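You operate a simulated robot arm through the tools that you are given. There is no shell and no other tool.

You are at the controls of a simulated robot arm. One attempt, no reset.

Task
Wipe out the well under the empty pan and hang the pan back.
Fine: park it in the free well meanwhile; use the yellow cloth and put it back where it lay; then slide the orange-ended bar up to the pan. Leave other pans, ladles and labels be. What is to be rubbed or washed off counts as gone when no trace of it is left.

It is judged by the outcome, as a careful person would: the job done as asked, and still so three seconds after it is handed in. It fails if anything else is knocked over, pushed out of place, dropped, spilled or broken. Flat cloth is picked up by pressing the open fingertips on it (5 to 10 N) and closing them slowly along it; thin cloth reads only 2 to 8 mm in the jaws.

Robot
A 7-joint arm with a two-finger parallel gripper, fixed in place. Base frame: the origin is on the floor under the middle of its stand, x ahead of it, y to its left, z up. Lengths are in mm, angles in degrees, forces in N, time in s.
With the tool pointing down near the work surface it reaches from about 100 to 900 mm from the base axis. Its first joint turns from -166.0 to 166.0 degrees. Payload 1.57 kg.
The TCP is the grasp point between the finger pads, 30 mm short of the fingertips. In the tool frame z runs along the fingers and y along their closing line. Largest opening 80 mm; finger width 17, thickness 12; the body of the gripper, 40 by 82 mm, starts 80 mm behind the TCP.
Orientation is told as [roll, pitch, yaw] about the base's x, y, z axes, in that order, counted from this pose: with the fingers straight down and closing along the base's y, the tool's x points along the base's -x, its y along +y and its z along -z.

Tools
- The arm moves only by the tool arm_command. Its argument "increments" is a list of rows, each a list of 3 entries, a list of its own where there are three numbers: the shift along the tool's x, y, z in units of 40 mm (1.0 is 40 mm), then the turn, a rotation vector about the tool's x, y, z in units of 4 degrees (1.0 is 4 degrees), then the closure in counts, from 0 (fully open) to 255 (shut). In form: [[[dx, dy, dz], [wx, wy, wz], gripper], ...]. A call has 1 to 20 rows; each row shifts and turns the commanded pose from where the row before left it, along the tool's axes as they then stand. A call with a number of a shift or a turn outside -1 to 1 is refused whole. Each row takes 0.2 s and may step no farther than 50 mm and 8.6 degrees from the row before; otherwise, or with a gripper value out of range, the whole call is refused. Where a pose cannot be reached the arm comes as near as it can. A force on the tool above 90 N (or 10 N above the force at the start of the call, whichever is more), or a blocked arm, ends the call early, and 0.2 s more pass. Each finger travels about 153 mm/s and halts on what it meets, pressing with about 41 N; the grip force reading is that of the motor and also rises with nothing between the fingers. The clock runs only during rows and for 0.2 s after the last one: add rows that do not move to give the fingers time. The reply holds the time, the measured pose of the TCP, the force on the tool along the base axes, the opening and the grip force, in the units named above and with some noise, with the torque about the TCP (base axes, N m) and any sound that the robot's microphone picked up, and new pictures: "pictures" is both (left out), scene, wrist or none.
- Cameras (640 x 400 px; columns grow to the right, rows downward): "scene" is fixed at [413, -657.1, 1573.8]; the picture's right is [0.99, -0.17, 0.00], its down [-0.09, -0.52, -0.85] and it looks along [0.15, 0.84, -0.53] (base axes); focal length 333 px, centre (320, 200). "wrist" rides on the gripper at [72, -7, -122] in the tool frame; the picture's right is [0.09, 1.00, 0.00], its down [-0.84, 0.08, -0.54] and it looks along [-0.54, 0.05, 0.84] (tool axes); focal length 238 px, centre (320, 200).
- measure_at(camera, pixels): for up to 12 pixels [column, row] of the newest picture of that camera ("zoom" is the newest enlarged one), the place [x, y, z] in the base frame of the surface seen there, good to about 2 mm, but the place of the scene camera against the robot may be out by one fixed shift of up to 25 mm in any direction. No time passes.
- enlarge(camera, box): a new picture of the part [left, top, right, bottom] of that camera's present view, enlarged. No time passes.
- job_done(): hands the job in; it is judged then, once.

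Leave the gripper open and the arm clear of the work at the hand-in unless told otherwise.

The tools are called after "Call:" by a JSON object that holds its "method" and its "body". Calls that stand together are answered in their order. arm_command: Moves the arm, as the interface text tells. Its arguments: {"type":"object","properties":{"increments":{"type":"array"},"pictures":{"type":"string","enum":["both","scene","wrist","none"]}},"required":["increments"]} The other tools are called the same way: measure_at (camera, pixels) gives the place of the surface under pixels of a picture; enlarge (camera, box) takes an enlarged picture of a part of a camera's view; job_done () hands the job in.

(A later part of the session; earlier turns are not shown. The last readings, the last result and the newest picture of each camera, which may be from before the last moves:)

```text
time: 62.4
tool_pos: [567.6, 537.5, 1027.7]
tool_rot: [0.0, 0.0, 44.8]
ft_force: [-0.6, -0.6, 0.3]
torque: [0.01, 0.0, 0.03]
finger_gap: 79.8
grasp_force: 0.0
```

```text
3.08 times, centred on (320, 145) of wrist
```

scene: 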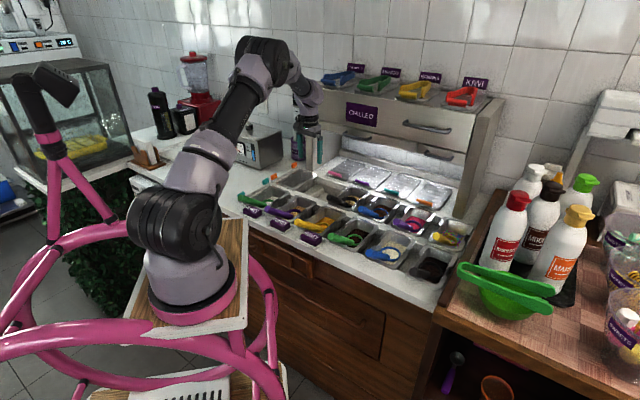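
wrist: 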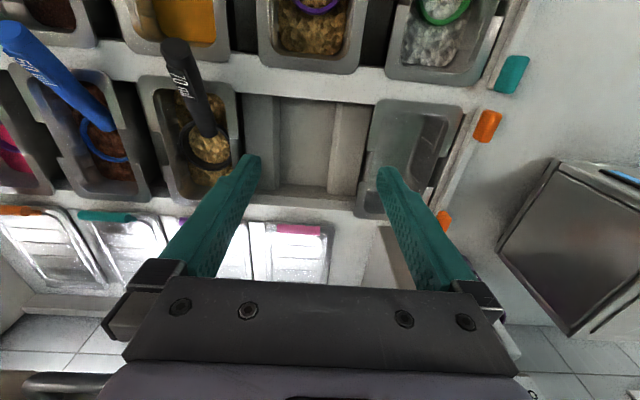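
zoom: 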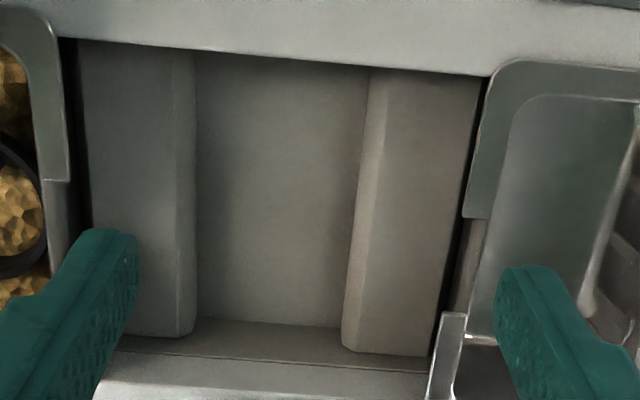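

The well floor is fully clean. Now I'll go back to the parked pan: tilt 6°, fingers at ~36 mm, above its right wall (u≈−55, v≈838) down to z≈900.

Call:
{"method": "arm_command", "body": {"increments": [[[0, 0, 0], [-0.75, 0, 0], 140], [[0, 0, 0], [-0.75, 0, 0], 140], [[-0.715, 0.945, 0.1], [0, 0, 0], 140], [[-0.715, 0.945, 0.1], [0, 0, 0], 140], [[0, -0.083, 0.79], [0, 0, 0], 140], [[0, -0.083, 0.79], [0, 0, 0], 140], [[0, -0.083, 0.79], [0, 0, 0], 140], [[0, -0.083, 0.79], [0, 0, 0], 140], [[0, 0, 0], [0, 0, 0], 140]], "pictures": "wrist"}}

Call:
{"method": "enlarge", "body": {"camera": "wrist", "box": [230, 90, 430, 215]}}

```text
time: 64.4
tool_pos: [552.2, 630.6, 901.4]
tool_rot: [6.0, -0.1, 44.8]
ft_force: [1.0, 0.2, 0.2]
torque: [0.02, 0.0, 0.02]
finger_gap: 36.0
grasp_force: 0.0
```

wrist: 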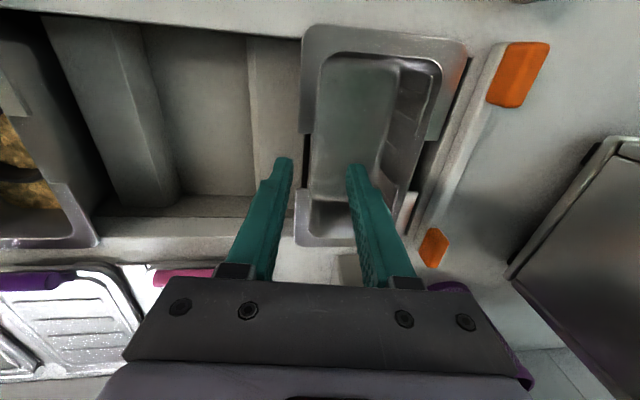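

```text
3.20 times, centred on (330, 152) of wrist
```

zoom: 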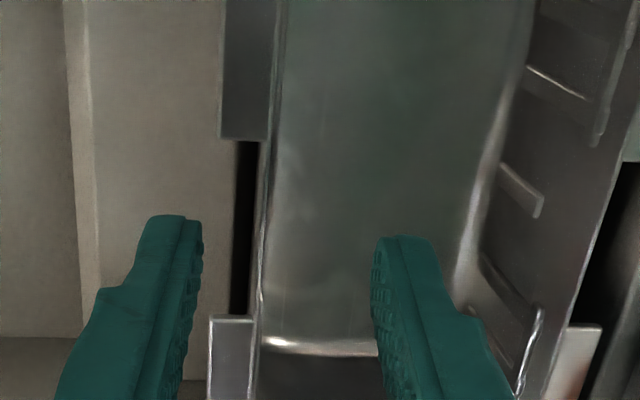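

Call:
{"method": "measure_at", "body": {"camera": "zoom", "pixels": [[263, 170], [266, 170], [262, 200], [265, 200], [260, 240], [263, 240], [259, 280], [261, 280], [248, 100], [232, 340], [258, 200], [245, 250]]}}

```text
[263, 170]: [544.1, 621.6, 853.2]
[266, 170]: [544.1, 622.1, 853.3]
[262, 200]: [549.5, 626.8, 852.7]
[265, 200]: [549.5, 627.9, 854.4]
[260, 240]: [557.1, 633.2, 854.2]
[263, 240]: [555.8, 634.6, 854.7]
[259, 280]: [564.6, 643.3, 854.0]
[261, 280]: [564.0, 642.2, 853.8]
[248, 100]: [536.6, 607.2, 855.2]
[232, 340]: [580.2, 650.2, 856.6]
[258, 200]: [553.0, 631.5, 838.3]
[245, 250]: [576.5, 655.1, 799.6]
```

Wall top here is u≈−55. The pan hung 2° left-high before, so the wall's taper is nearer 4°; I reduce the tilt by 2° and descend to z≈850.

Call:
{"method": "arm_command", "body": {"increments": [[[0, 0, 0], [0.5, 0, 0], 140], [[-0.017, -0.032, 0.424], [0, 0, 0], 140], [[-0.017, -0.032, 0.424], [0, 0, 0], 140], [[-0.017, -0.032, 0.424], [0, 0, 0], 140], [[0, 0, 0], [0, 0, 0], 140]], "pictures": "wrist"}}

```text
time: 65.6
tool_pos: [553.5, 632.0, 849.8]
tool_rot: [4.1, -0.1, 44.8]
ft_force: [0.0, 0.9, -0.7]
torque: [-0.01, 0.03, 0.0]
finger_gap: 36.2
grasp_force: 0.2
```

wrist: 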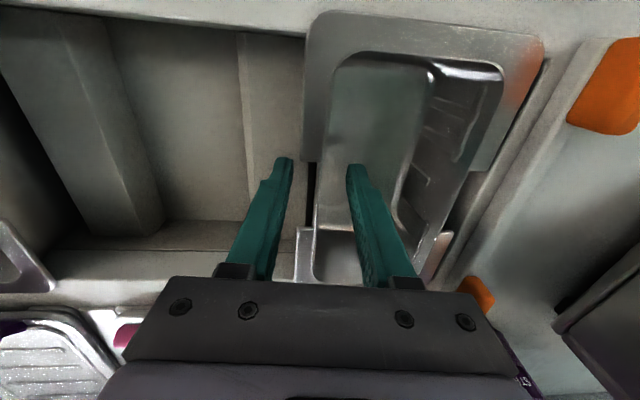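

Fingers straddle the wall. Closing slowly and letting the grip settle.

Call:
{"method": "arm_command", "body": {"increments": [[[0, 0, 0], [0, 0, 0], 180], [[0, 0, 0], [0, 0, 0], 210], [[0, 0, 0], [0, 0, 0], 230], [[0, 0, 0], [0, 0, 0], 245], [[0, 0, 0], [0, 0, 0], 255], [[0, 0, 0], [0, 0, 0], 255], [[0, 0, 0], [0, 0, 0], 255]], "pictures": "wrist"}}

Call:
{"method": "measure_at", "body": {"camera": "wrist", "pixels": [[510, 60], [480, 150], [440, 250], [320, 50], [310, 140], [400, 25], [340, 30], [310, 100]]}}

```text
time: 67.2
tool_pos: [552.7, 631.6, 848.8]
tool_rot: [4.0, 0.0, 44.7]
ft_force: [-0.8, 0.2, 0.9]
torque: [0.06, -0.19, 0.03]
finger_gap: 2.8
grasp_force: 24.0
```

wrist: 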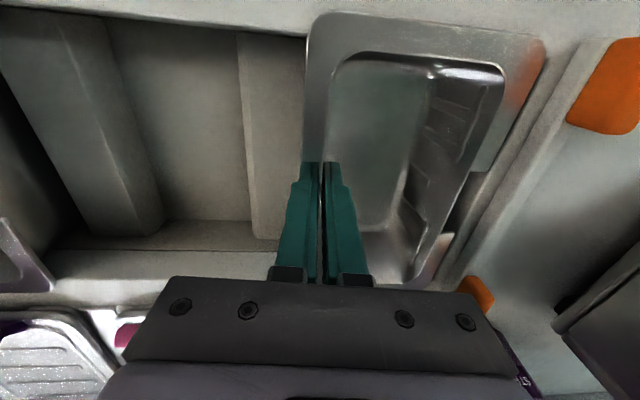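

```text
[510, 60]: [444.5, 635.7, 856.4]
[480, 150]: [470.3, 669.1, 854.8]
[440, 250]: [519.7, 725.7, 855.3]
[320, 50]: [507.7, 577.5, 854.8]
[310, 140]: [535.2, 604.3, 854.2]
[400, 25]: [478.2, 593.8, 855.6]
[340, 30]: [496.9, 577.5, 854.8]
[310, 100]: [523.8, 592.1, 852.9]
```

Gripped (2.8 mm), rim ≈855. I'll lift 8 mm and check that the rim follows.

Call:
{"method": "arm_command", "body": {"increments": [[[0, 0.003, -0.05], [0, 0, 0], 255], [[0, 0.007, -0.075], [0, 0, 0], 255], [[0, 0.007, -0.075], [0, 0, 0], 255], [[0, 0, 0], [0, 0, 0], 255]], "pictures": "wrist"}}

Call:
{"method": "measure_at", "body": {"camera": "wrist", "pixels": [[510, 60], [480, 150], [440, 250], [320, 50], [310, 140], [400, 25], [340, 30], [310, 100]]}}

```text
time: 68.2
tool_pos: [553.2, 631.6, 857.1]
tool_rot: [4.0, -0.1, 44.8]
ft_force: [-0.6, 0.2, -1.4]
torque: [-0.05, -0.08, 0.0]
finger_gap: 3.0
grasp_force: 24.1
```

wrist: 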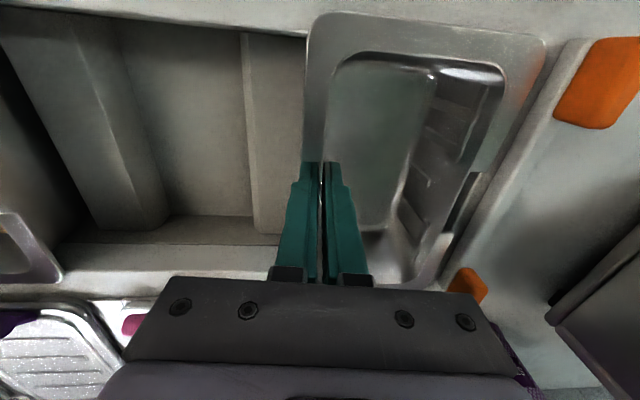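

```text
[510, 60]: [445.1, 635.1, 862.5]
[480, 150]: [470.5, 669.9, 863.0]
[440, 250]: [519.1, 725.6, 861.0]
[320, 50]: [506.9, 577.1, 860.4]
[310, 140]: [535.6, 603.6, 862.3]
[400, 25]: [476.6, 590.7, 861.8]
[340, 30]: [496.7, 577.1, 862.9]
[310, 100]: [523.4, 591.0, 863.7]
```

No slip this time, and the pan is level. Lifting 28 mm more, then moving 134 mm to the right, over its own well.

Call:
{"method": "arm_command", "body": {"increments": [[[0, 0.016, -0.233], [0, 0, 0], 255], [[0, 0.016, -0.233], [0, 0, 0], 255], [[0, 0.016, -0.233], [0, 0, 0], 255], [[0, -0.2, -0.014], [0, 0, 0], 255], [[0, -0.42, -0.029], [0, 0, 0], 255], [[0, -0.42, -0.029], [0, 0, 0], 255], [[0, -0.42, -0.029], [0, 0, 0], 255], [[0, -0.42, -0.029], [0, 0, 0], 255], [[0, -0.42, -0.029], [0, 0, 0], 255], [[0, -0.42, -0.029], [0, 0, 0], 255], [[0, -0.42, -0.029], [0, 0, 0], 255], [[0, -0.2, -0.014], [0, 0, 0], 255], [[0, 0, 0], [0, 0, 0], 255]]}}

Call:
{"method": "measure_at", "body": {"camera": "wrist", "pixels": [[510, 60], [480, 150], [440, 250], [320, 50], [310, 140], [400, 25], [340, 30], [310, 100]]}}

```text
time: 71.0
tool_pos: [649.8, 536.5, 884.3]
tool_rot: [4.0, 0.0, 44.8]
ft_force: [0.1, 0.0, -1.7]
torque: [-0.05, -0.06, -0.02]
finger_gap: 2.7
grasp_force: 24.0
```

scene: 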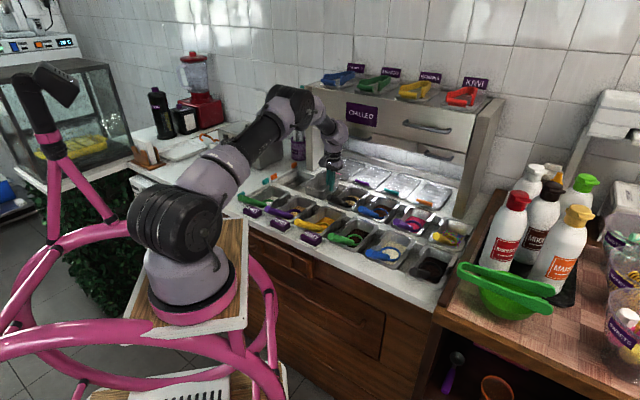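
wrist: 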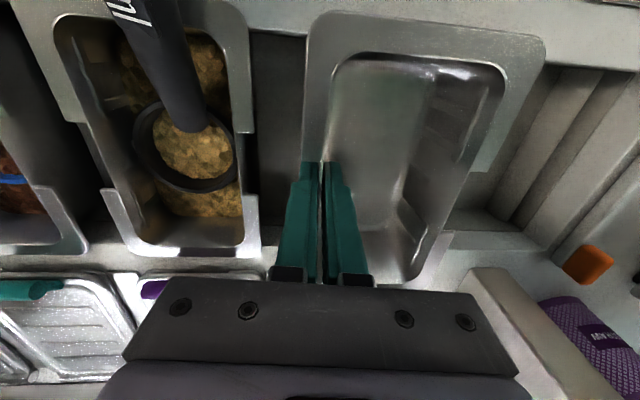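

```text
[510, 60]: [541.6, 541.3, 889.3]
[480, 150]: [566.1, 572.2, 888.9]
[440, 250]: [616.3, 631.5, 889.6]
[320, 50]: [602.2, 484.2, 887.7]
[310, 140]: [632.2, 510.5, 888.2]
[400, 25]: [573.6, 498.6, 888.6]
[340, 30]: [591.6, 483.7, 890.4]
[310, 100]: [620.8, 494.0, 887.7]
```

The pan is over its own well, level, rim at ≈889. Lowering 30 mm, then in small steps to seat.

Call:
{"method": "arm_command", "body": {"increments": [[[0.003, -0.009, 0.187], [0, 0, 0], 255], [[0.003, -0.009, 0.187], [0, 0, 0], 255], [[0.003, -0.009, 0.187], [0, 0, 0], 255], [[0.003, -0.009, 0.187], [0, 0, 0], 255], [[0, 0, 0], [0, 0, 0], 255]], "pictures": "wrist"}}

Call:
{"method": "measure_at", "body": {"camera": "wrist", "pixels": [[510, 60], [480, 150], [440, 250], [320, 50], [310, 140], [400, 25], [340, 30], [310, 100]]}}

```text
time: 72.2
tool_pos: [647.6, 536.2, 855.1]
tool_rot: [4.0, 0.0, 44.9]
ft_force: [-0.8, -0.9, -1.3]
torque: [-0.07, -0.02, -0.03]
finger_gap: 2.8
grasp_force: 23.7
```

wrist: 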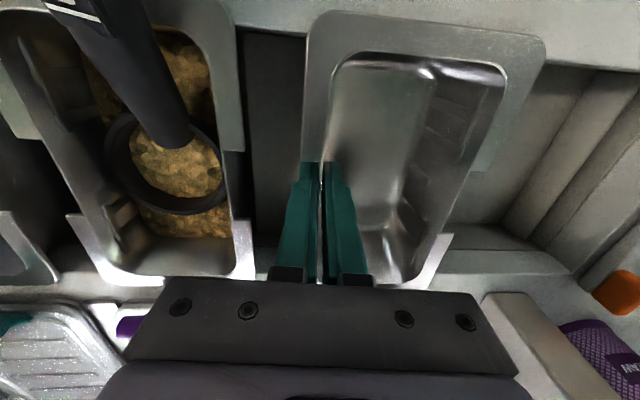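

```text
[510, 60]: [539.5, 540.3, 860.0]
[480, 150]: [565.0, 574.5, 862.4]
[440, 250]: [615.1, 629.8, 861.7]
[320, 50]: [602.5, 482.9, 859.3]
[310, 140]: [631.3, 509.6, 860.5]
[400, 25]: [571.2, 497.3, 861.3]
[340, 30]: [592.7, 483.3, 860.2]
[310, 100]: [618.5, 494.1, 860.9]
```

Call:
{"method": "arm_command", "body": {"increments": [[[0, -0.004, 0.06], [0, 0, 0], 255], [[0, -0.004, 0.06], [0, 0, 0], 255], [[0, 0, 0.025], [0, 0, 0], 255], [[0, 0, 0], [0, 0, 0], 255]], "pictures": "none"}}

```text
time: 73.2
tool_pos: [648.0, 536.4, 850.1]
tool_rot: [3.9, 0.0, 44.9]
ft_force: [-0.4, -2.2, 2.3]
torque: [-0.13, -0.02, 0.05]
finger_gap: 2.9
grasp_force: 24.0
```

It's touching (force turned positive). Half a millimetre more, then open gently.

Call:
{"method": "arm_command", "body": {"increments": [[[0, 0, 0.015], [0, 0, 0], 255], [[0, 0, 0], [0, 0, 0], 240], [[0, 0, 0], [0, 0, 0], 220], [[0, 0, 0], [0, 0, 0], 190], [[0, 0, 0], [0, 0, 0], 160], [[0, 0, 0], [0, 0, 0], 150]], "pictures": "wrist"}}

Call:
{"method": "measure_at", "body": {"camera": "wrist", "pixels": [[510, 60], [480, 150], [440, 250], [320, 50], [310, 140], [400, 25], [340, 30], [310, 100]]}}

```text
time: 74.6
tool_pos: [648.0, 536.2, 849.1]
tool_rot: [4.0, -0.1, 44.8]
ft_force: [0.0, -0.2, -0.4]
torque: [-0.02, -0.01, 0.01]
finger_gap: 32.9
grasp_force: 0.0
```

wrist: 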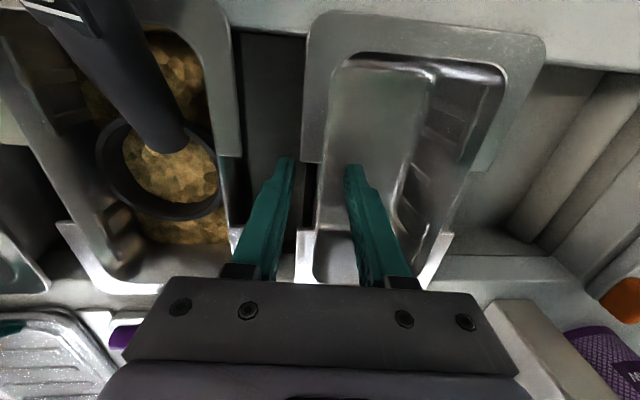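

```text
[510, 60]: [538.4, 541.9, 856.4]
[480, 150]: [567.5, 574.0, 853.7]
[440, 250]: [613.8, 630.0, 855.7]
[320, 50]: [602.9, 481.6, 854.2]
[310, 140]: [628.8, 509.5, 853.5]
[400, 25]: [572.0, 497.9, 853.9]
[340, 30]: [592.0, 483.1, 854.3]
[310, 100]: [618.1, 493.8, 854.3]
```

Seated level at 854. I'll raise the hand straight up, undo the tilt, and move to look at the orange-ended bar and the pan together.

Call:
{"method": "arm_command", "body": {"increments": [[[0, 0.03, -0.424], [0, 0, 0], 150], [[0, 0.06, -0.848], [0, 0, 0], 150], [[0, 0.06, -0.848], [0, 0, 0], 150], [[0, 0.06, -0.848], [0, 0, 0], 150], [[0, 0.06, -0.848], [0, 0, 0], 150], [[0, 0, 0], [1, 0, 0], 150], [[0.5, 1, 0], [0, 0, 0], 150], [[0.5, 1, 0], [0, 0, 0], 150], [[0.5, 1, 0], [0, 0, 0], 150], [[0, 0.5, 0], [0, 0, 0], 150], [[0, 0, 0], [0, 0, 0], 150]]}}

Call:
{"method": "enlarge", "body": {"camera": "wrist", "box": [220, 60, 460, 210]}}

```text
time: 77.0
tool_pos: [505.8, 594.0, 1002.1]
tool_rot: [0.0, 0.0, 44.9]
ft_force: [0.1, 0.7, -0.7]
torque: [-0.02, 0.01, 0.0]
finger_gap: 33.1
grasp_force: 0.1
```

scene: 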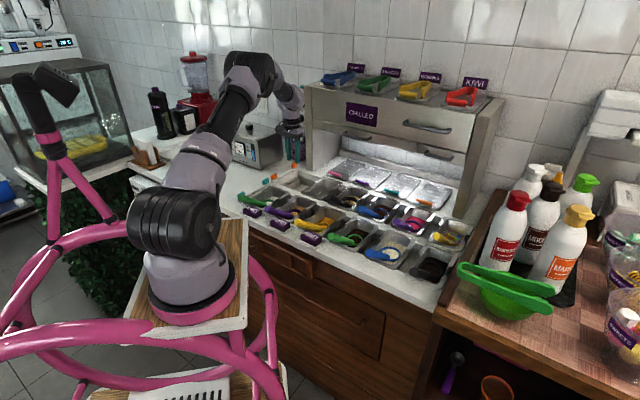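
wrist: 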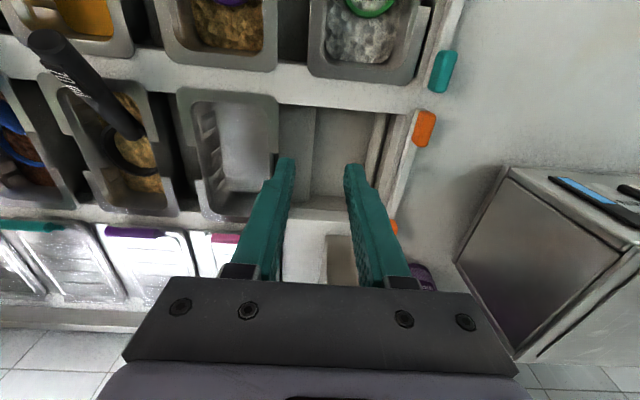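

```text
2.67 times, centred on (340, 135) of wrist
```

zoom: 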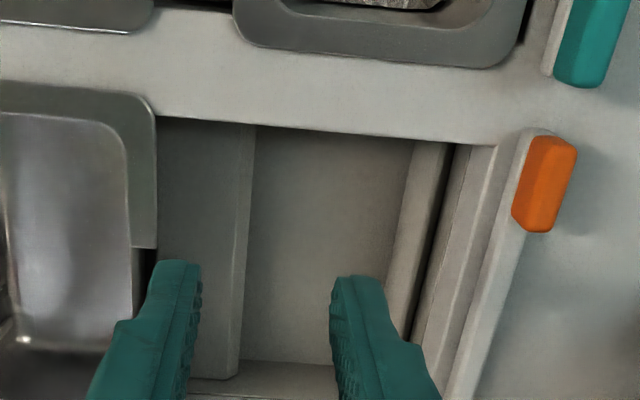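

The pan hangs in its well again. Next the orange-ended bar; I'll move over it for a closer look and measurements of its shape and supports.

Call:
{"method": "arm_command", "body": {"increments": [[[0, 0.8, 0], [0, 0, 0], 150], [[0, 0.8, 0], [0, 0, 0], 150], [[0, 0.8, 0.4], [0, 0, 0], 150], [[0.3, 0.2, 0.4], [0, 0, 0], 150], [[0, 0, 0], [0, 0, 0], 150]], "pictures": "wrist"}}

Call:
{"method": "enlarge", "body": {"camera": "wrist", "box": [220, 50, 420, 200]}}

```text
time: 78.2
tool_pos: [425.0, 659.3, 969.2]
tool_rot: [0.0, 0.0, 44.9]
ft_force: [-0.4, 0.5, -0.6]
torque: [0.01, -0.02, 0.01]
finger_gap: 33.0
grasp_force: 0.0
```

wrist: 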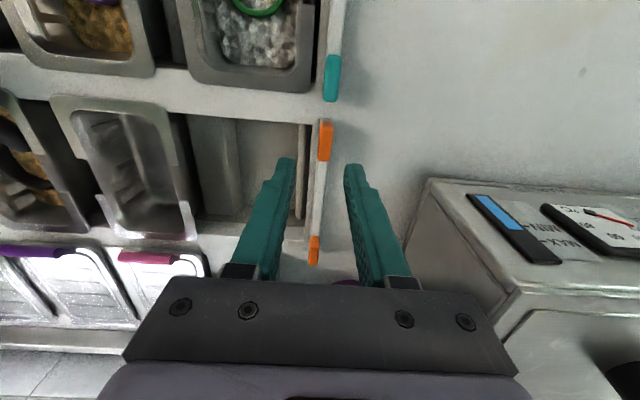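

```text
2.67 times, centred on (320, 125) of wrist
```

zoom: 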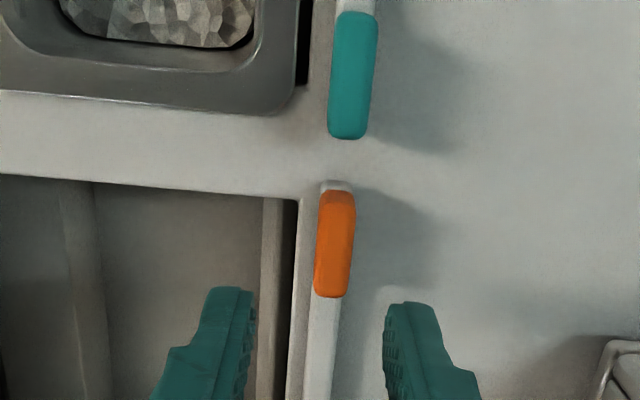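

Call:
{"method": "measure_at", "body": {"camera": "zoom", "pixels": [[335, 183], [325, 188], [352, 188], [320, 200], [350, 200], [335, 240], [318, 285], [345, 290], [312, 340], [322, 340], [333, 340], [337, 340]]}}

Call:
{"method": "measure_at", "body": {"camera": "wrist", "pixels": [[314, 240], [314, 250], [314, 260], [310, 250], [318, 250], [319, 200], [324, 200], [314, 200], [312, 200], [305, 200], [300, 255], [312, 268]]}}

Call:
{"method": "measure_at", "body": {"camera": "zoom", "pixels": [[300, 230], [304, 260], [298, 300], [310, 205], [275, 110], [298, 80], [305, 60], [335, 20], [375, 20], [340, 5], [345, 130], [310, 40]]}}

```text
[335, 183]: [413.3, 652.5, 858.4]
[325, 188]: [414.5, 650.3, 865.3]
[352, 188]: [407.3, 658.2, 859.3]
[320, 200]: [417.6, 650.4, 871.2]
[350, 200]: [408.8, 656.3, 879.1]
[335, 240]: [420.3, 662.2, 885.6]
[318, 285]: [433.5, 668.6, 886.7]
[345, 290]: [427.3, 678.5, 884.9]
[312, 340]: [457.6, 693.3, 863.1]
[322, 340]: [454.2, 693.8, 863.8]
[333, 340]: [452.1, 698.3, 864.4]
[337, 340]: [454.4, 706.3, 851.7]
```

```text
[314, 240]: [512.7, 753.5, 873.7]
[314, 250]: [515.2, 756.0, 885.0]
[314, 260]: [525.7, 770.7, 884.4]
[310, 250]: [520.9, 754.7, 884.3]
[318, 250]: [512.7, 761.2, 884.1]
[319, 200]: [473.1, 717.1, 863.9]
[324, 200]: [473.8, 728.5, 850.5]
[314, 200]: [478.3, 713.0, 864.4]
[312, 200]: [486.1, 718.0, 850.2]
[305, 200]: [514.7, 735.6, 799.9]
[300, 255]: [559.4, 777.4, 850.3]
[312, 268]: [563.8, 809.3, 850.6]
```

```text
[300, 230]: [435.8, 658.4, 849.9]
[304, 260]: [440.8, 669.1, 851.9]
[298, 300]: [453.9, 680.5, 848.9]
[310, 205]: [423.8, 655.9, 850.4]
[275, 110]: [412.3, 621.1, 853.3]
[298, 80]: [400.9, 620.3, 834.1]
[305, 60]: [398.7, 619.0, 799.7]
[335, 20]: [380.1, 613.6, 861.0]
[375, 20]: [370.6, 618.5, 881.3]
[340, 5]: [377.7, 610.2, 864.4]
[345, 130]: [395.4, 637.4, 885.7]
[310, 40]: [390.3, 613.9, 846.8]
```

Bar: u −176..−165, v ≈753..924, z 850–864.5; tabs stand up to z 886 at both ends; both ends rest on the counter strips in front of and behind the slot. I'll grip it at mid-length with tips at z≈858 (above the pan rim at 855), so it can be slid right up to the pan without touching it. First move above its middle.

Call:
{"method": "arm_command", "body": {"increments": [[[-0.9, 0.06, 0], [0, 0, 0], 150], [[-0.895, 0.06, 0], [0, 0, 0], 150], [[0, 0, 0.5], [0, 0, 0], 150], [[0, 0, 0.5], [0, 0, 0], 150], [[0, 0, 0], [0, 0, 0], 150]], "pictures": "both"}}

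Call:
{"method": "enlarge", "body": {"camera": "wrist", "box": [220, 80, 420, 290]}}

```text
time: 79.4
tool_pos: [453.0, 692.7, 926.7]
tool_rot: [-0.1, -0.1, 44.7]
ft_force: [-0.2, 0.2, -0.2]
torque: [-0.03, -0.01, 0.02]
finger_gap: 32.9
grasp_force: 0.0
out of reach, approached as far as the arm can: row 2, 4
```

scene: 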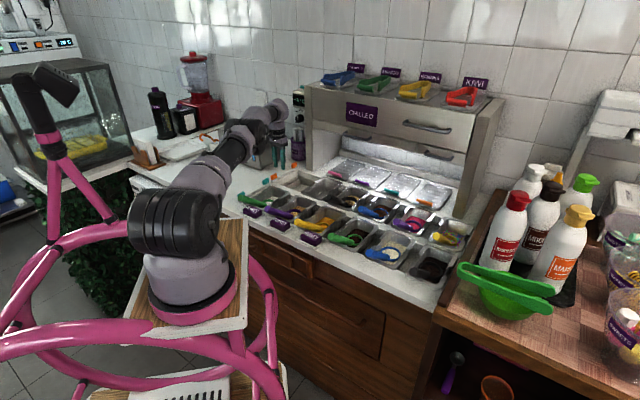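
wrist: 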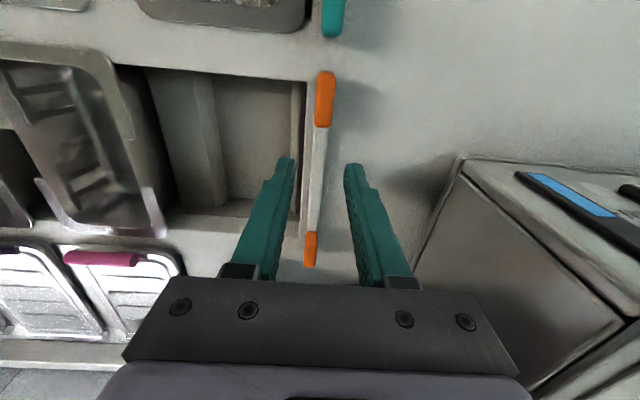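

```text
1.90 times, centred on (320, 185) of wrist
```

zoom: 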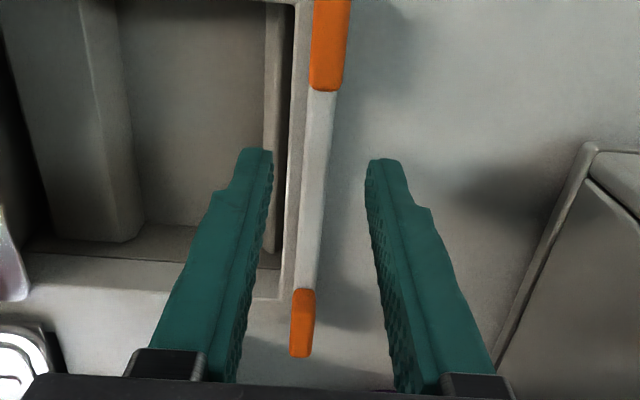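

The arm reports it couldn't quite reach v 838 here (stopped at v≈810). I'll try a small step further at this height to see the limit.

Call:
{"method": "arm_command", "body": {"increments": [[[-0.2, 0, 0], [0, 0, 0], 150], [[-0.2, 0, 0], [0, 0, 0], 150], [[0, 0, 0], [0, 0, 0], 150]], "pictures": "none"}}

```text
time: 80.2
tool_pos: [452.6, 695.2, 928.3]
tool_rot: [0.0, 0.1, 44.7]
ft_force: [-0.5, -0.1, 0.4]
torque: [-0.03, 0.0, 0.01]
finger_gap: 33.0
grasp_force: 0.1
out of reach, approached as far as the arm can: row 1, 2
```

The limit is v≈812 with the tool vertical. I'll tilt the tool 8° (tips pointing slightly to the back, wrist nearer to me), which doesn't affect the closing direction, and go on to v≈838.

Call:
{"method": "arm_command", "body": {"increments": [[[0, 0, 0], [0, -1, 0], 150], [[0, 0, 0], [0, -1, 0], 150], [[-0.334, 0, 0.047], [0, 0, 0], 150], [[-0.334, 0, 0.047], [0, 0, 0], 150], [[0, 0, 0], [0, 0, 0], 150]], "pictures": "wrist"}}

```text
time: 81.4
tool_pos: [471.2, 714.2, 928.4]
tool_rot: [0.0, -8.0, 44.8]
ft_force: [0.0, 0.0, -0.7]
torque: [0.01, -0.01, 0.01]
finger_gap: 33.0
grasp_force: 0.0
```

wrist: 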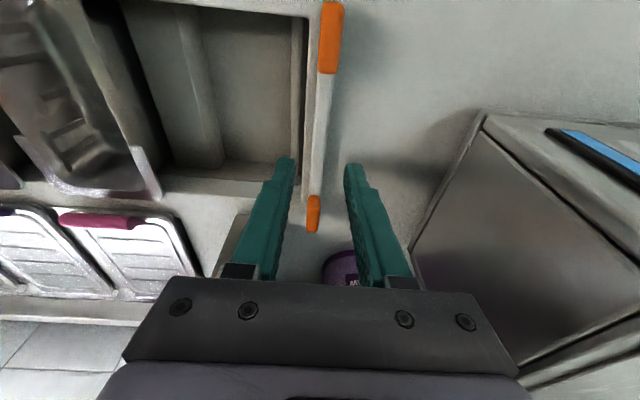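

Reached u −172, v 838 with the tilt. Descending to z≈888.5 over the bar's middle (tips ≈858).

Call:
{"method": "arm_command", "body": {"increments": [[[0.077, -0.008, 0.33], [0, 0, 0], 150], [[0.077, -0.008, 0.33], [0, 0, 0], 150], [[0.077, -0.008, 0.317], [0, 0, 0], 150], [[0, 0, 0], [0, 0, 0], 150]], "pictures": "wrist"}}

Call:
{"method": "enlarge", "body": {"camera": "wrist", "box": [240, 20, 400, 290]}}

```text
time: 82.4
tool_pos: [470.6, 709.7, 888.7]
tool_rot: [-0.1, -8.1, 44.8]
ft_force: [0.8, 0.4, 0.1]
torque: [0.01, 0.03, 0.02]
finger_gap: 33.1
grasp_force: 0.1
```

wrist: 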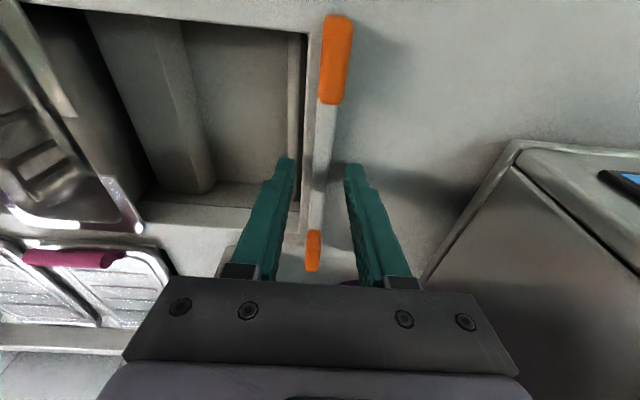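

```text
1.48 times, centred on (320, 155) of wrist
```

zoom: 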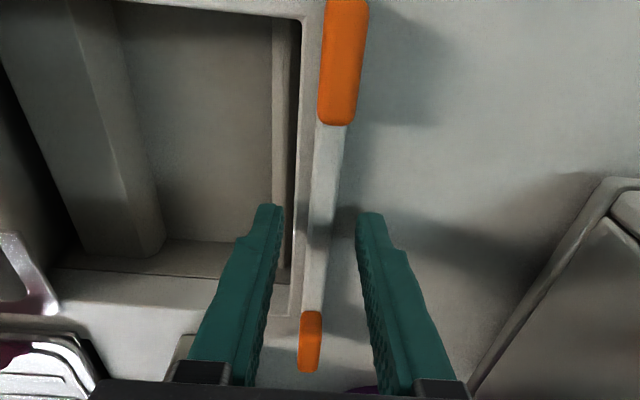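

The bar is between the fingers. Small centring shift, then close slowly on it.

Call:
{"method": "arm_command", "body": {"increments": [[[0, 0.03, 0], [0, 0, 0], 160], [[0, 0, 0], [0, 0, 0], 180], [[0, 0, 0], [0, 0, 0], 195], [[0, 0, 0], [0, 0, 0], 205], [[0, 0, 0], [0, 0, 0], 215], [[0, 0, 0], [0, 0, 0], 225], [[0, 0, 0], [0, 0, 0], 225]], "pictures": "wrist"}}

```text
time: 84.0
tool_pos: [470.0, 710.3, 888.6]
tool_rot: [0.0, -8.0, 44.8]
ft_force: [2.3, -2.7, -0.2]
torque: [-0.02, -0.05, 0.04]
finger_gap: 12.6
grasp_force: 2.1
```

wrist: 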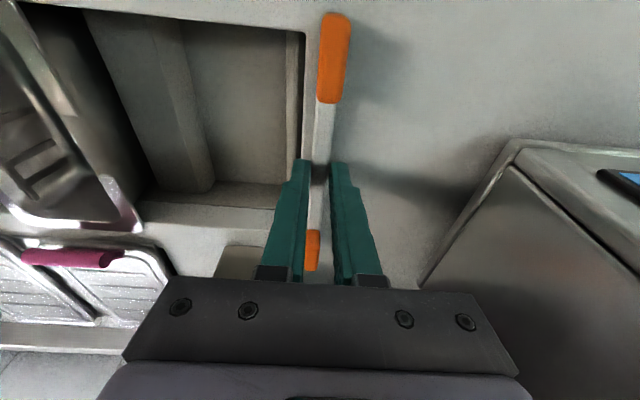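

It's held at 12.6 mm; I tighten the grip and then begin sliding to the right by 20 mm as a test.

Call:
{"method": "arm_command", "body": {"increments": [[[0, 0, 0], [0, 0, 0], 240], [[0, 0, 0], [0, 0, 0], 255], [[0, 0, 0], [0, 0, 0], 255], [[0, -0.1, 0], [0, 0, 0], 255], [[0, -0.2, 0], [0, 0, 0], 255], [[0, -0.2, 0], [0, 0, 0], 255], [[0, 0, 0], [0, 0, 0], 255]], "pictures": "wrist"}}

Call:
{"method": "enlarge", "body": {"camera": "wrist", "box": [240, 0, 440, 290]}}

```text
time: 85.6
tool_pos: [483.0, 696.8, 889.4]
tool_rot: [0.0, -7.9, 44.7]
ft_force: [5.9, 8.0, -6.1]
torque: [0.35, -0.24, 0.23]
finger_gap: 11.5
grasp_force: 29.0
```

wrist: 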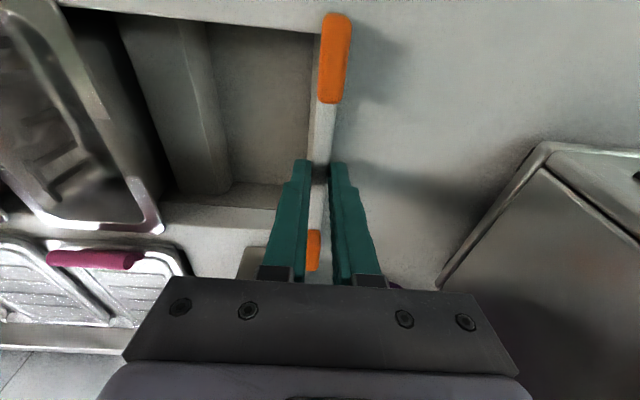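

```text
1.38 times, centred on (340, 145) of wrist
```

zoom: 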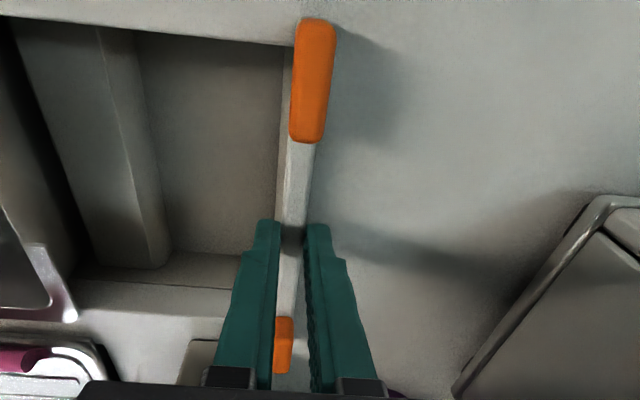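

The bar follows the hand. I'll check that it stays parallel and at the same height.

Call:
{"method": "measure_at", "body": {"camera": "zoom", "pixels": [[315, 60], [295, 60], [335, 60], [318, 22], [300, 165], [283, 345], [284, 365], [276, 345], [291, 345], [308, 138], [290, 200], [310, 180]]}}

```text
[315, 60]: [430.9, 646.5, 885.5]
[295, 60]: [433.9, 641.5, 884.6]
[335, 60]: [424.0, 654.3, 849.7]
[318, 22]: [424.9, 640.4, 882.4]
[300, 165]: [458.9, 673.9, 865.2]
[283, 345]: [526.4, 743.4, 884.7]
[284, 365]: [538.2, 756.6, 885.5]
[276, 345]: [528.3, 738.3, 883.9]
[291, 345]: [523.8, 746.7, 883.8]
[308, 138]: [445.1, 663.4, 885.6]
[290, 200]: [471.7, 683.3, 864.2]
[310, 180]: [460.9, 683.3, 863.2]
```

Parallel (front u −152.5, back −153) and not lifted. Continue sliding 110 mm to the right.

Call:
{"method": "arm_command", "body": {"increments": [[[0, -0.15, 0], [0, 0, 0], 255], [[0, -0.25, 0], [0, 0, 0], 255], [[0, -0.25, 0], [0, 0, 0], 255], [[0, -0.25, 0], [0, 0, 0], 255], [[0, -0.25, 0], [0, 0, 0], 255], [[0, -0.25, 0], [0, 0, 0], 255], [[0, -0.25, 0], [0, 0, 0], 255], [[0, -0.25, 0], [0, 0, 0], 255], [[0, -0.25, 0], [0, 0, 0], 255], [[0, -0.25, 0], [0, 0, 0], 255], [[0, -0.25, 0], [0, 0, 0], 255], [[0, -0.1, 0], [0, 0, 0], 255], [[0, 0, 0], [0, 0, 0], 255]]}}

Call:
{"method": "enlarge", "body": {"camera": "wrist", "box": [200, 0, 440, 290]}}

```text
time: 88.4
tool_pos: [561.6, 618.5, 889.3]
tool_rot: [0.0, -8.0, 44.9]
ft_force: [13.7, 12.6, -7.2]
torque: [0.56, -0.57, 0.06]
finger_gap: 11.4
grasp_force: 29.0
```

scene: 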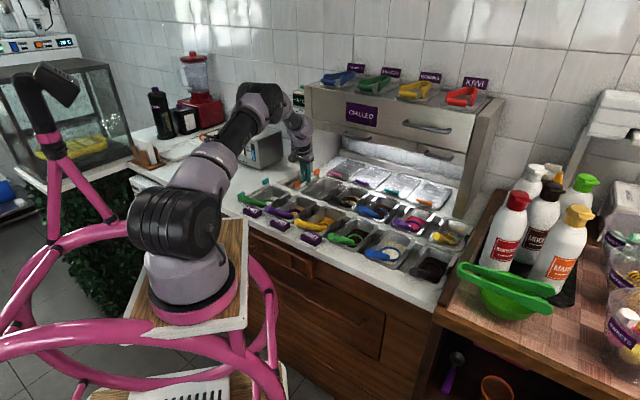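
wrist: 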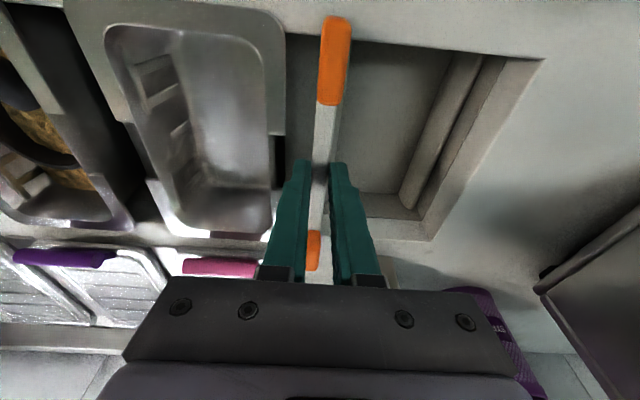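

```text
1.38 times, centred on (320, 145) of wrist
```

zoom: 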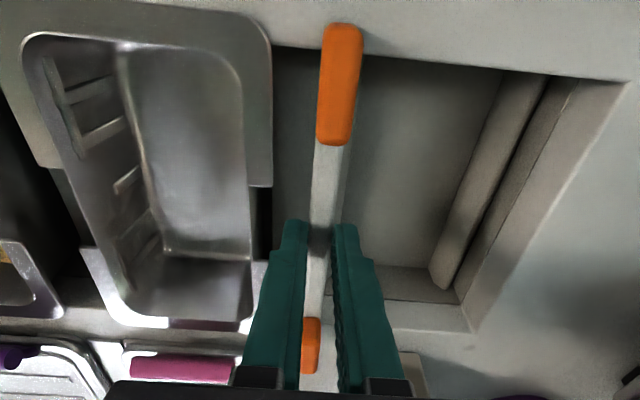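

There is a ~18 N force along v on the tool; I'll check the bar's ends and the remaining gap to the pan.

Call:
{"method": "measure_at", "body": {"camera": "zoom", "pixels": [[342, 60], [343, 25], [325, 60], [358, 60], [327, 180], [310, 345], [304, 345], [318, 345], [310, 370], [270, 60], [270, 130], [271, 180]]}}

Call:
{"method": "measure_at", "body": {"camera": "zoom", "pixels": [[253, 325], [250, 300], [255, 200], [268, 30], [262, 185], [200, 15], [120, 290], [30, 120], [100, 250], [318, 200], [338, 190], [316, 160]]}}

```text
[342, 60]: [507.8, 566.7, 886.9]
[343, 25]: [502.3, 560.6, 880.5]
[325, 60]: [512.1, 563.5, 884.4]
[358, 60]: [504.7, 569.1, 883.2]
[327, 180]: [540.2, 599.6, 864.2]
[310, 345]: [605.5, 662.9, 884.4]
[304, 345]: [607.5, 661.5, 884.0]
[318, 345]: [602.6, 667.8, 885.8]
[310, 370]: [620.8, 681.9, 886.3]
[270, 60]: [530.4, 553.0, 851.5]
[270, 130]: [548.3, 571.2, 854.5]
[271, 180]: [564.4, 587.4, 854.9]
```

```text
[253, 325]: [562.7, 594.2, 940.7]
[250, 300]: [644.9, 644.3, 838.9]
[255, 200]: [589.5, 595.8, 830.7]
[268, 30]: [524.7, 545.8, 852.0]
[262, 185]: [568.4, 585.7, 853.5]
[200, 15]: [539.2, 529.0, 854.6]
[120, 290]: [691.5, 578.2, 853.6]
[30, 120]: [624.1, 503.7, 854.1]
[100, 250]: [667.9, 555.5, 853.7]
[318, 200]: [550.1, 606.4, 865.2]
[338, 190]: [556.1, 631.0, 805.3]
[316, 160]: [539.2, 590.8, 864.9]
```

Bar is parallel at u≈−42; pan's left edge reads u≈−16. I'll enlarge to measure the pan's edges precisely before the last stretch.

Call:
{"method": "enlarge", "body": {"camera": "wrist", "box": [190, 0, 350, 100]}}

Call:
{"method": "measure_at", "body": {"camera": "zoom", "pixels": [[370, 150], [375, 150], [380, 150], [384, 150], [388, 150], [375, 250], [380, 250], [384, 250], [388, 250], [392, 250], [515, 150], [505, 250]]}}

```text
4.00 times, centred on (270, 50) of wrist
```

zoom: 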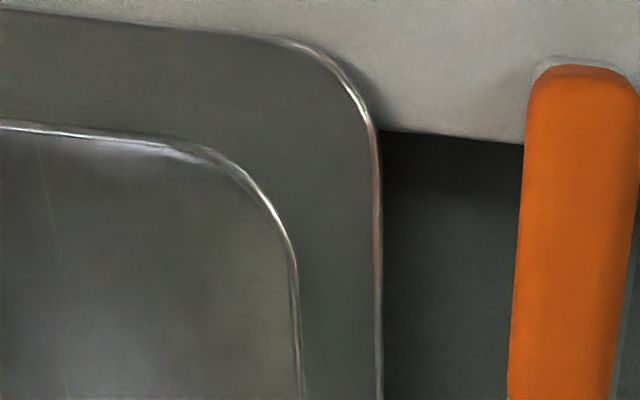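

```text
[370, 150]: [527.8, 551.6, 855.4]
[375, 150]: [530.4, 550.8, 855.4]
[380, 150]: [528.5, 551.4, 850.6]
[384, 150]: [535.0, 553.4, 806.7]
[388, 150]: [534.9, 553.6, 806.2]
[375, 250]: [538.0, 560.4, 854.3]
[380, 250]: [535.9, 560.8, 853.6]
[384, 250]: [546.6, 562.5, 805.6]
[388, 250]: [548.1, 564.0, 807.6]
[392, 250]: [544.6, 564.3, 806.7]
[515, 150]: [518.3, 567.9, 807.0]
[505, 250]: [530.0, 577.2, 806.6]
```

Call:
{"method": "enlarge", "body": {"camera": "wrist", "box": [40, 20, 200, 120]}}

Call:
{"method": "measure_at", "body": {"camera": "zoom", "pixels": [[150, 50], [160, 100], [180, 200], [200, 250], [130, 20], [230, 320], [300, 370], [260, 330], [270, 250], [300, 350], [100, 100], [120, 200]]}}

```text
4.00 times, centred on (120, 70) of wrist
```

zoom: 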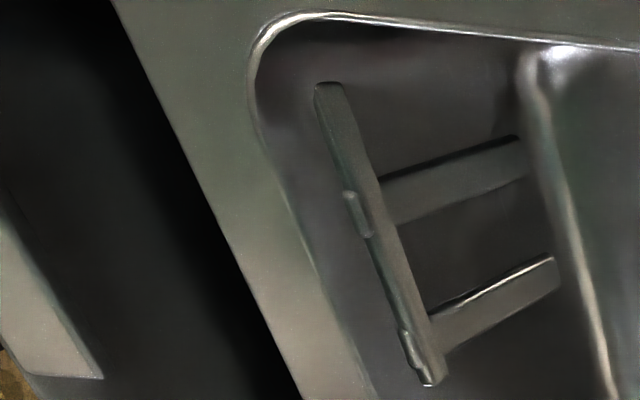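

```text
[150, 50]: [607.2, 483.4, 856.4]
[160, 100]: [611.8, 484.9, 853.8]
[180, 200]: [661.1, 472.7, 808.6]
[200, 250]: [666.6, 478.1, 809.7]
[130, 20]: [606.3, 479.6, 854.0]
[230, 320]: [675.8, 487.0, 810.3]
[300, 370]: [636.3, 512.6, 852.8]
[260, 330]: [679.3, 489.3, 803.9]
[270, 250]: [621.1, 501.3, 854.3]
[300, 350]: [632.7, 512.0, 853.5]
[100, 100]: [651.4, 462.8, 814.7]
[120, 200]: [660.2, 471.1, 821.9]
```

The pan's right edge reads u≈89 as before and its left edge −16, so the pan is exactly where it was. The bar's right face is at ≈−36, gap ≈ 20 mm. I'll relieve the v-force with a 0.8 mm shift to the back and slide 16 mm further.

Call:
{"method": "arm_command", "body": {"increments": [[[-0.02, 0, 0.003], [0, 0, 0], 255], [[0, -0.1, 0], [0, 0, 0], 255], [[0, -0.1, 0], [0, 0, 0], 255], [[0, -0.1, 0], [0, 0, 0], 255], [[0, -0.1, 0], [0, 0, 0], 255], [[0, 0, 0], [0, 0, 0], 255]], "pictures": "wrist"}}

Call:
{"method": "enlarge", "body": {"camera": "wrist", "box": [240, 0, 400, 100]}}

```text
time: 89.8
tool_pos: [571.4, 607.7, 889.3]
tool_rot: [0.0, -7.9, 44.9]
ft_force: [-4.3, -2.2, 4.8]
torque: [-0.18, 0.24, 0.06]
finger_gap: 11.6
grasp_force: 29.0
```

wrist: 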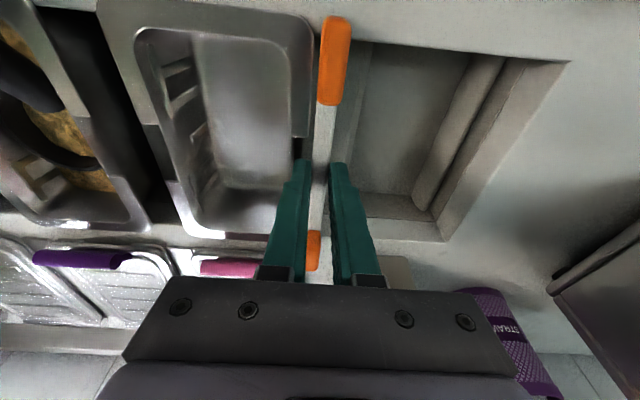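

```text
4.00 times, centred on (320, 50) of wrist
```

zoom: 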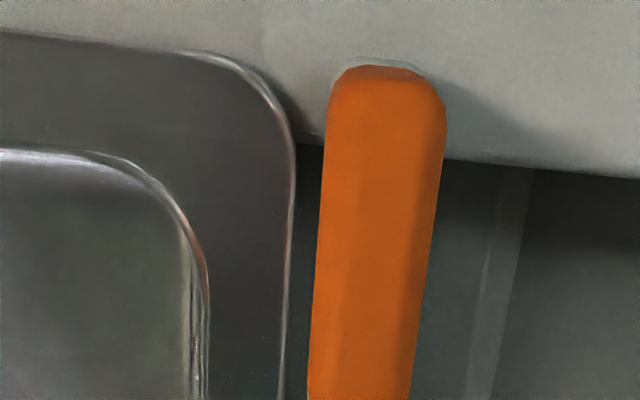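

Call:
{"method": "measure_at", "body": {"camera": "zoom", "pixels": [[290, 200], [286, 250], [283, 300], [320, 200], [316, 250], [311, 350], [380, 200], [430, 200], [310, 390], [408, 390], [345, 62], [285, 350]]}}

Call:
{"method": "enlarge", "body": {"camera": "wrist", "box": [270, 90, 370, 180]}}

Call:
{"method": "measure_at", "body": {"camera": "zoom", "pixels": [[300, 100], [296, 150], [305, 100], [310, 100], [320, 100], [340, 100], [270, 200], [280, 200], [310, 150], [330, 150], [305, 200], [325, 200]]}}

```text
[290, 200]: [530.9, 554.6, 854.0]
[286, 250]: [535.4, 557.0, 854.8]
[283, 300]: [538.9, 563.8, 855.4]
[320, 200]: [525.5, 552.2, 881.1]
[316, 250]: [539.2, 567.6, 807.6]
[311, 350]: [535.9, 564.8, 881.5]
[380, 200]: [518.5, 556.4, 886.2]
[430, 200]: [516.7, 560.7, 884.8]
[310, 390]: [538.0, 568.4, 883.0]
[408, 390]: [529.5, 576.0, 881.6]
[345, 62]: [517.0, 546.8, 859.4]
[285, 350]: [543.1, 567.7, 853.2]
```

```text
4.44 times, centred on (320, 135) of wrist
```

zoom: 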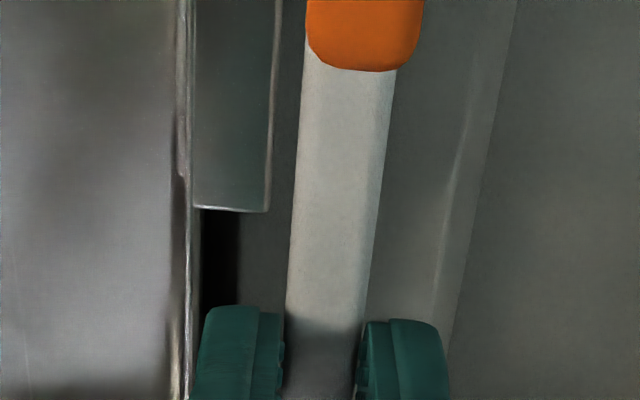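

```text
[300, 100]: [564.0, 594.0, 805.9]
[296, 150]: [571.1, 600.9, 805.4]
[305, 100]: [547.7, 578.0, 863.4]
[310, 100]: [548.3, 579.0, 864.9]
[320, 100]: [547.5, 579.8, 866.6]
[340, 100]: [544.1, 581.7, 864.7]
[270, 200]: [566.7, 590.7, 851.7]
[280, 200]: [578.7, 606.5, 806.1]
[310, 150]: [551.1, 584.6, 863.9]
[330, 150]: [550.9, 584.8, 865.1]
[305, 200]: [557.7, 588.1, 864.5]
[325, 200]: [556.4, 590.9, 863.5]
```

Gap is now ≈4.5 mm (bar right face −21.3, pan edge −16.8). Slide 3.5 mm more.

Call:
{"method": "arm_command", "body": {"increments": [[[0, -0.045, 0], [0, 0, 0], 255], [[0, -0.043, 0], [0, 0, 0], 255], [[0, 0, 0], [0, 0, 0], 255]], "pictures": "wrist"}}

Call:
{"method": "enlarge", "body": {"camera": "wrist", "box": [270, 90, 370, 180]}}

Call:
{"method": "measure_at", "body": {"camera": "zoom", "pixels": [[302, 100], [304, 100], [306, 100], [298, 150], [300, 150], [302, 150], [275, 100], [280, 100], [285, 100], [275, 180], [280, 180], [285, 180]]}}

```text
time: 90.6
tool_pos: [570.8, 607.6, 888.8]
tool_rot: [0.0, -7.9, 44.8]
ft_force: [-19.0, 4.0, 3.8]
torque: [0.2, 0.31, 0.36]
finger_gap: 11.1
grasp_force: 29.0
```

wrist: 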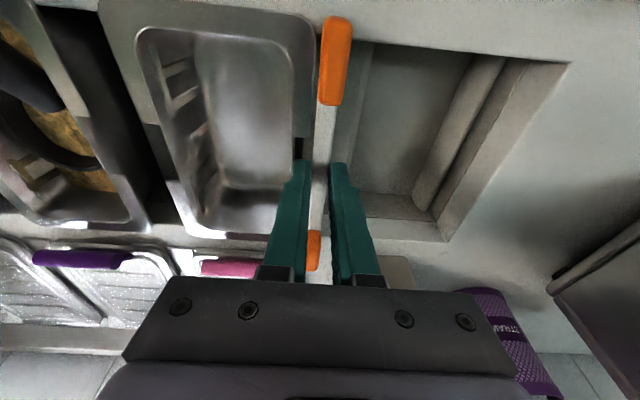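

```text
4.44 times, centred on (320, 135) of wrist
```

zoom: 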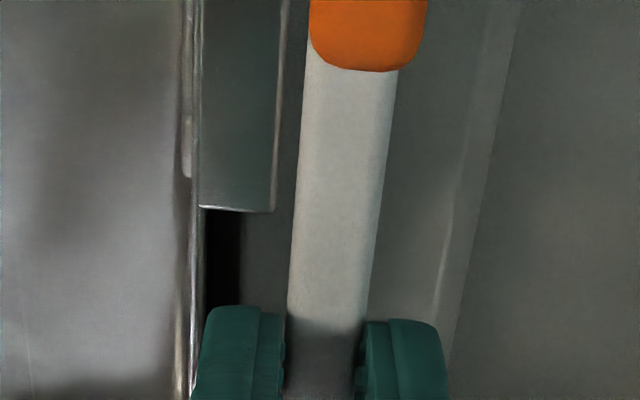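

```text
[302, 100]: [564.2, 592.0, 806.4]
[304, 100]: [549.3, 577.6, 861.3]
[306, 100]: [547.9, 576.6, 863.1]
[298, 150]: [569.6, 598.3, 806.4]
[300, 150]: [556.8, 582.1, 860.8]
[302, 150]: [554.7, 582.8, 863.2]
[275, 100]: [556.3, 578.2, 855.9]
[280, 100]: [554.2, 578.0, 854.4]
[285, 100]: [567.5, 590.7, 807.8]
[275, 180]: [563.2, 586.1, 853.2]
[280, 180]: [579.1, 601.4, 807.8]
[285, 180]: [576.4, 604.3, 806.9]
```

The arm is meeting resistance (≈16 N against +u) while a ~3.5 mm gap remains. I'll look for what's blocking: perhaps the bar's back end near the pink-handled lid, or a finger at the pan.

Call:
{"method": "enlarge", "body": {"camera": "wrist", "box": [180, 180, 380, 300]}}

Call:
{"method": "enlarge", "body": {"camera": "scene", "box": [270, 150, 370, 220]}}

Call:
{"method": "measure_at", "body": {"camera": "wrist", "pixels": [[202, 265], [255, 268], [230, 268], [262, 258], [258, 245], [312, 235], [313, 250], [316, 265], [308, 250], [320, 250], [225, 255], [250, 258]]}}

```text
3.20 times, centred on (280, 240) of wrist
```

zoom: 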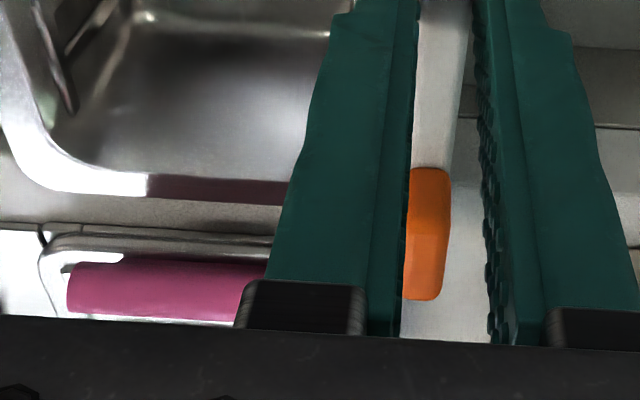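

```text
5.71 times, centred on (320, 185) of scene
```

zoom: 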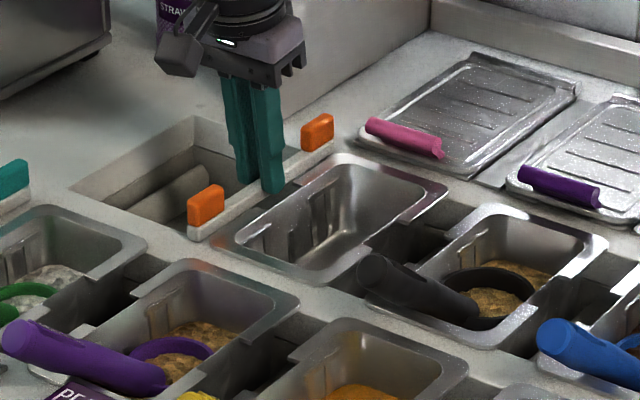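

```text
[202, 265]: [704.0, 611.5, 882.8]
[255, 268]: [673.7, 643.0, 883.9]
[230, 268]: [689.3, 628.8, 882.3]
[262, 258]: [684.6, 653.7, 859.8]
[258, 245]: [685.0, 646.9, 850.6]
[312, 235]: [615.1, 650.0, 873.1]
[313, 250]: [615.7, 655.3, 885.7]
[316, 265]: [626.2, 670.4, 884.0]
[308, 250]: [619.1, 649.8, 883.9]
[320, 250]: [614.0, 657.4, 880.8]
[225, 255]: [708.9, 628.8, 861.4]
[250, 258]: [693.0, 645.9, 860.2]
```

The bar still has a ~3.3 mm gap, and the right-hand finger seems to be bearing on the pan's wall in the notch. I'll back off 3 mm with the bar, then release it and finish by pushing the bar from its free side instead.

Call:
{"method": "arm_command", "body": {"increments": [[[0, 0.08, 0], [0, 0, 0], 255], [[0, 0.08, 0], [0, 0, 0], 255], [[0, 0, 0], [0, 0, 0], 255]], "pictures": "wrist"}}

Call:
{"method": "enlarge", "body": {"camera": "wrist", "box": [270, 90, 370, 180]}}

Call:
{"method": "measure_at", "body": {"camera": "zoom", "pixels": [[302, 100], [306, 100], [310, 100], [298, 150], [302, 150], [306, 150], [265, 100], [270, 100], [275, 100], [265, 180], [270, 180], [275, 180]]}}

```text
time: 91.4
tool_pos: [570.5, 608.1, 887.9]
tool_rot: [-0.1, -8.0, 44.7]
ft_force: [-12.8, -14.1, 8.0]
torque: [-0.51, 0.57, 0.32]
finger_gap: 11.3
grasp_force: 28.4
```

wrist: 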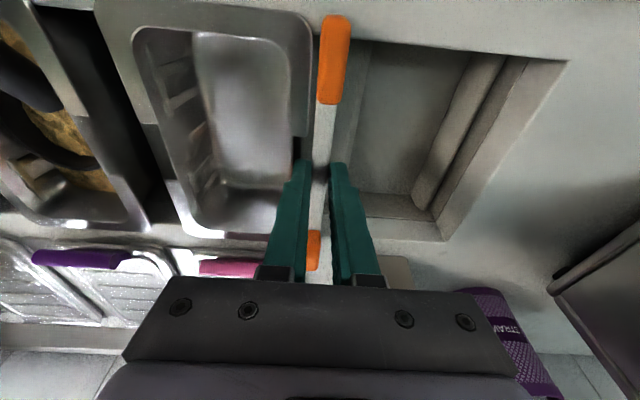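

```text
4.44 times, centred on (320, 135) of wrist
```

zoom: 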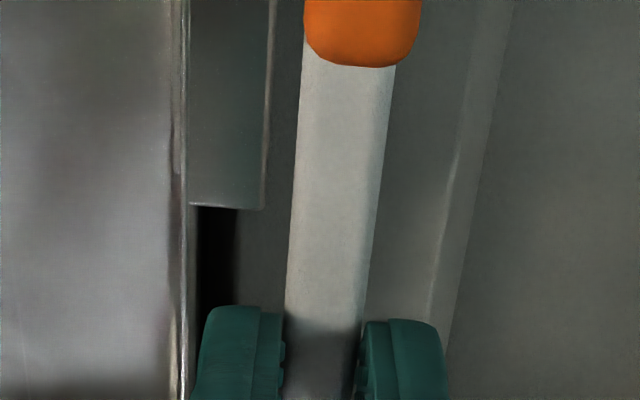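

```text
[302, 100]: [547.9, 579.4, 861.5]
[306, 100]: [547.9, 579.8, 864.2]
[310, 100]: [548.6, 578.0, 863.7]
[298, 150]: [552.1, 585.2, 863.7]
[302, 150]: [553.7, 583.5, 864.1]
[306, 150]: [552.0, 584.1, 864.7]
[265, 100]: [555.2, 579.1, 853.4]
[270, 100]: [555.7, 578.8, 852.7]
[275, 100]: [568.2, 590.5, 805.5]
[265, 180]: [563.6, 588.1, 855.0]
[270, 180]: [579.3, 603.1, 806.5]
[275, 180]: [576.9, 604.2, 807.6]
```

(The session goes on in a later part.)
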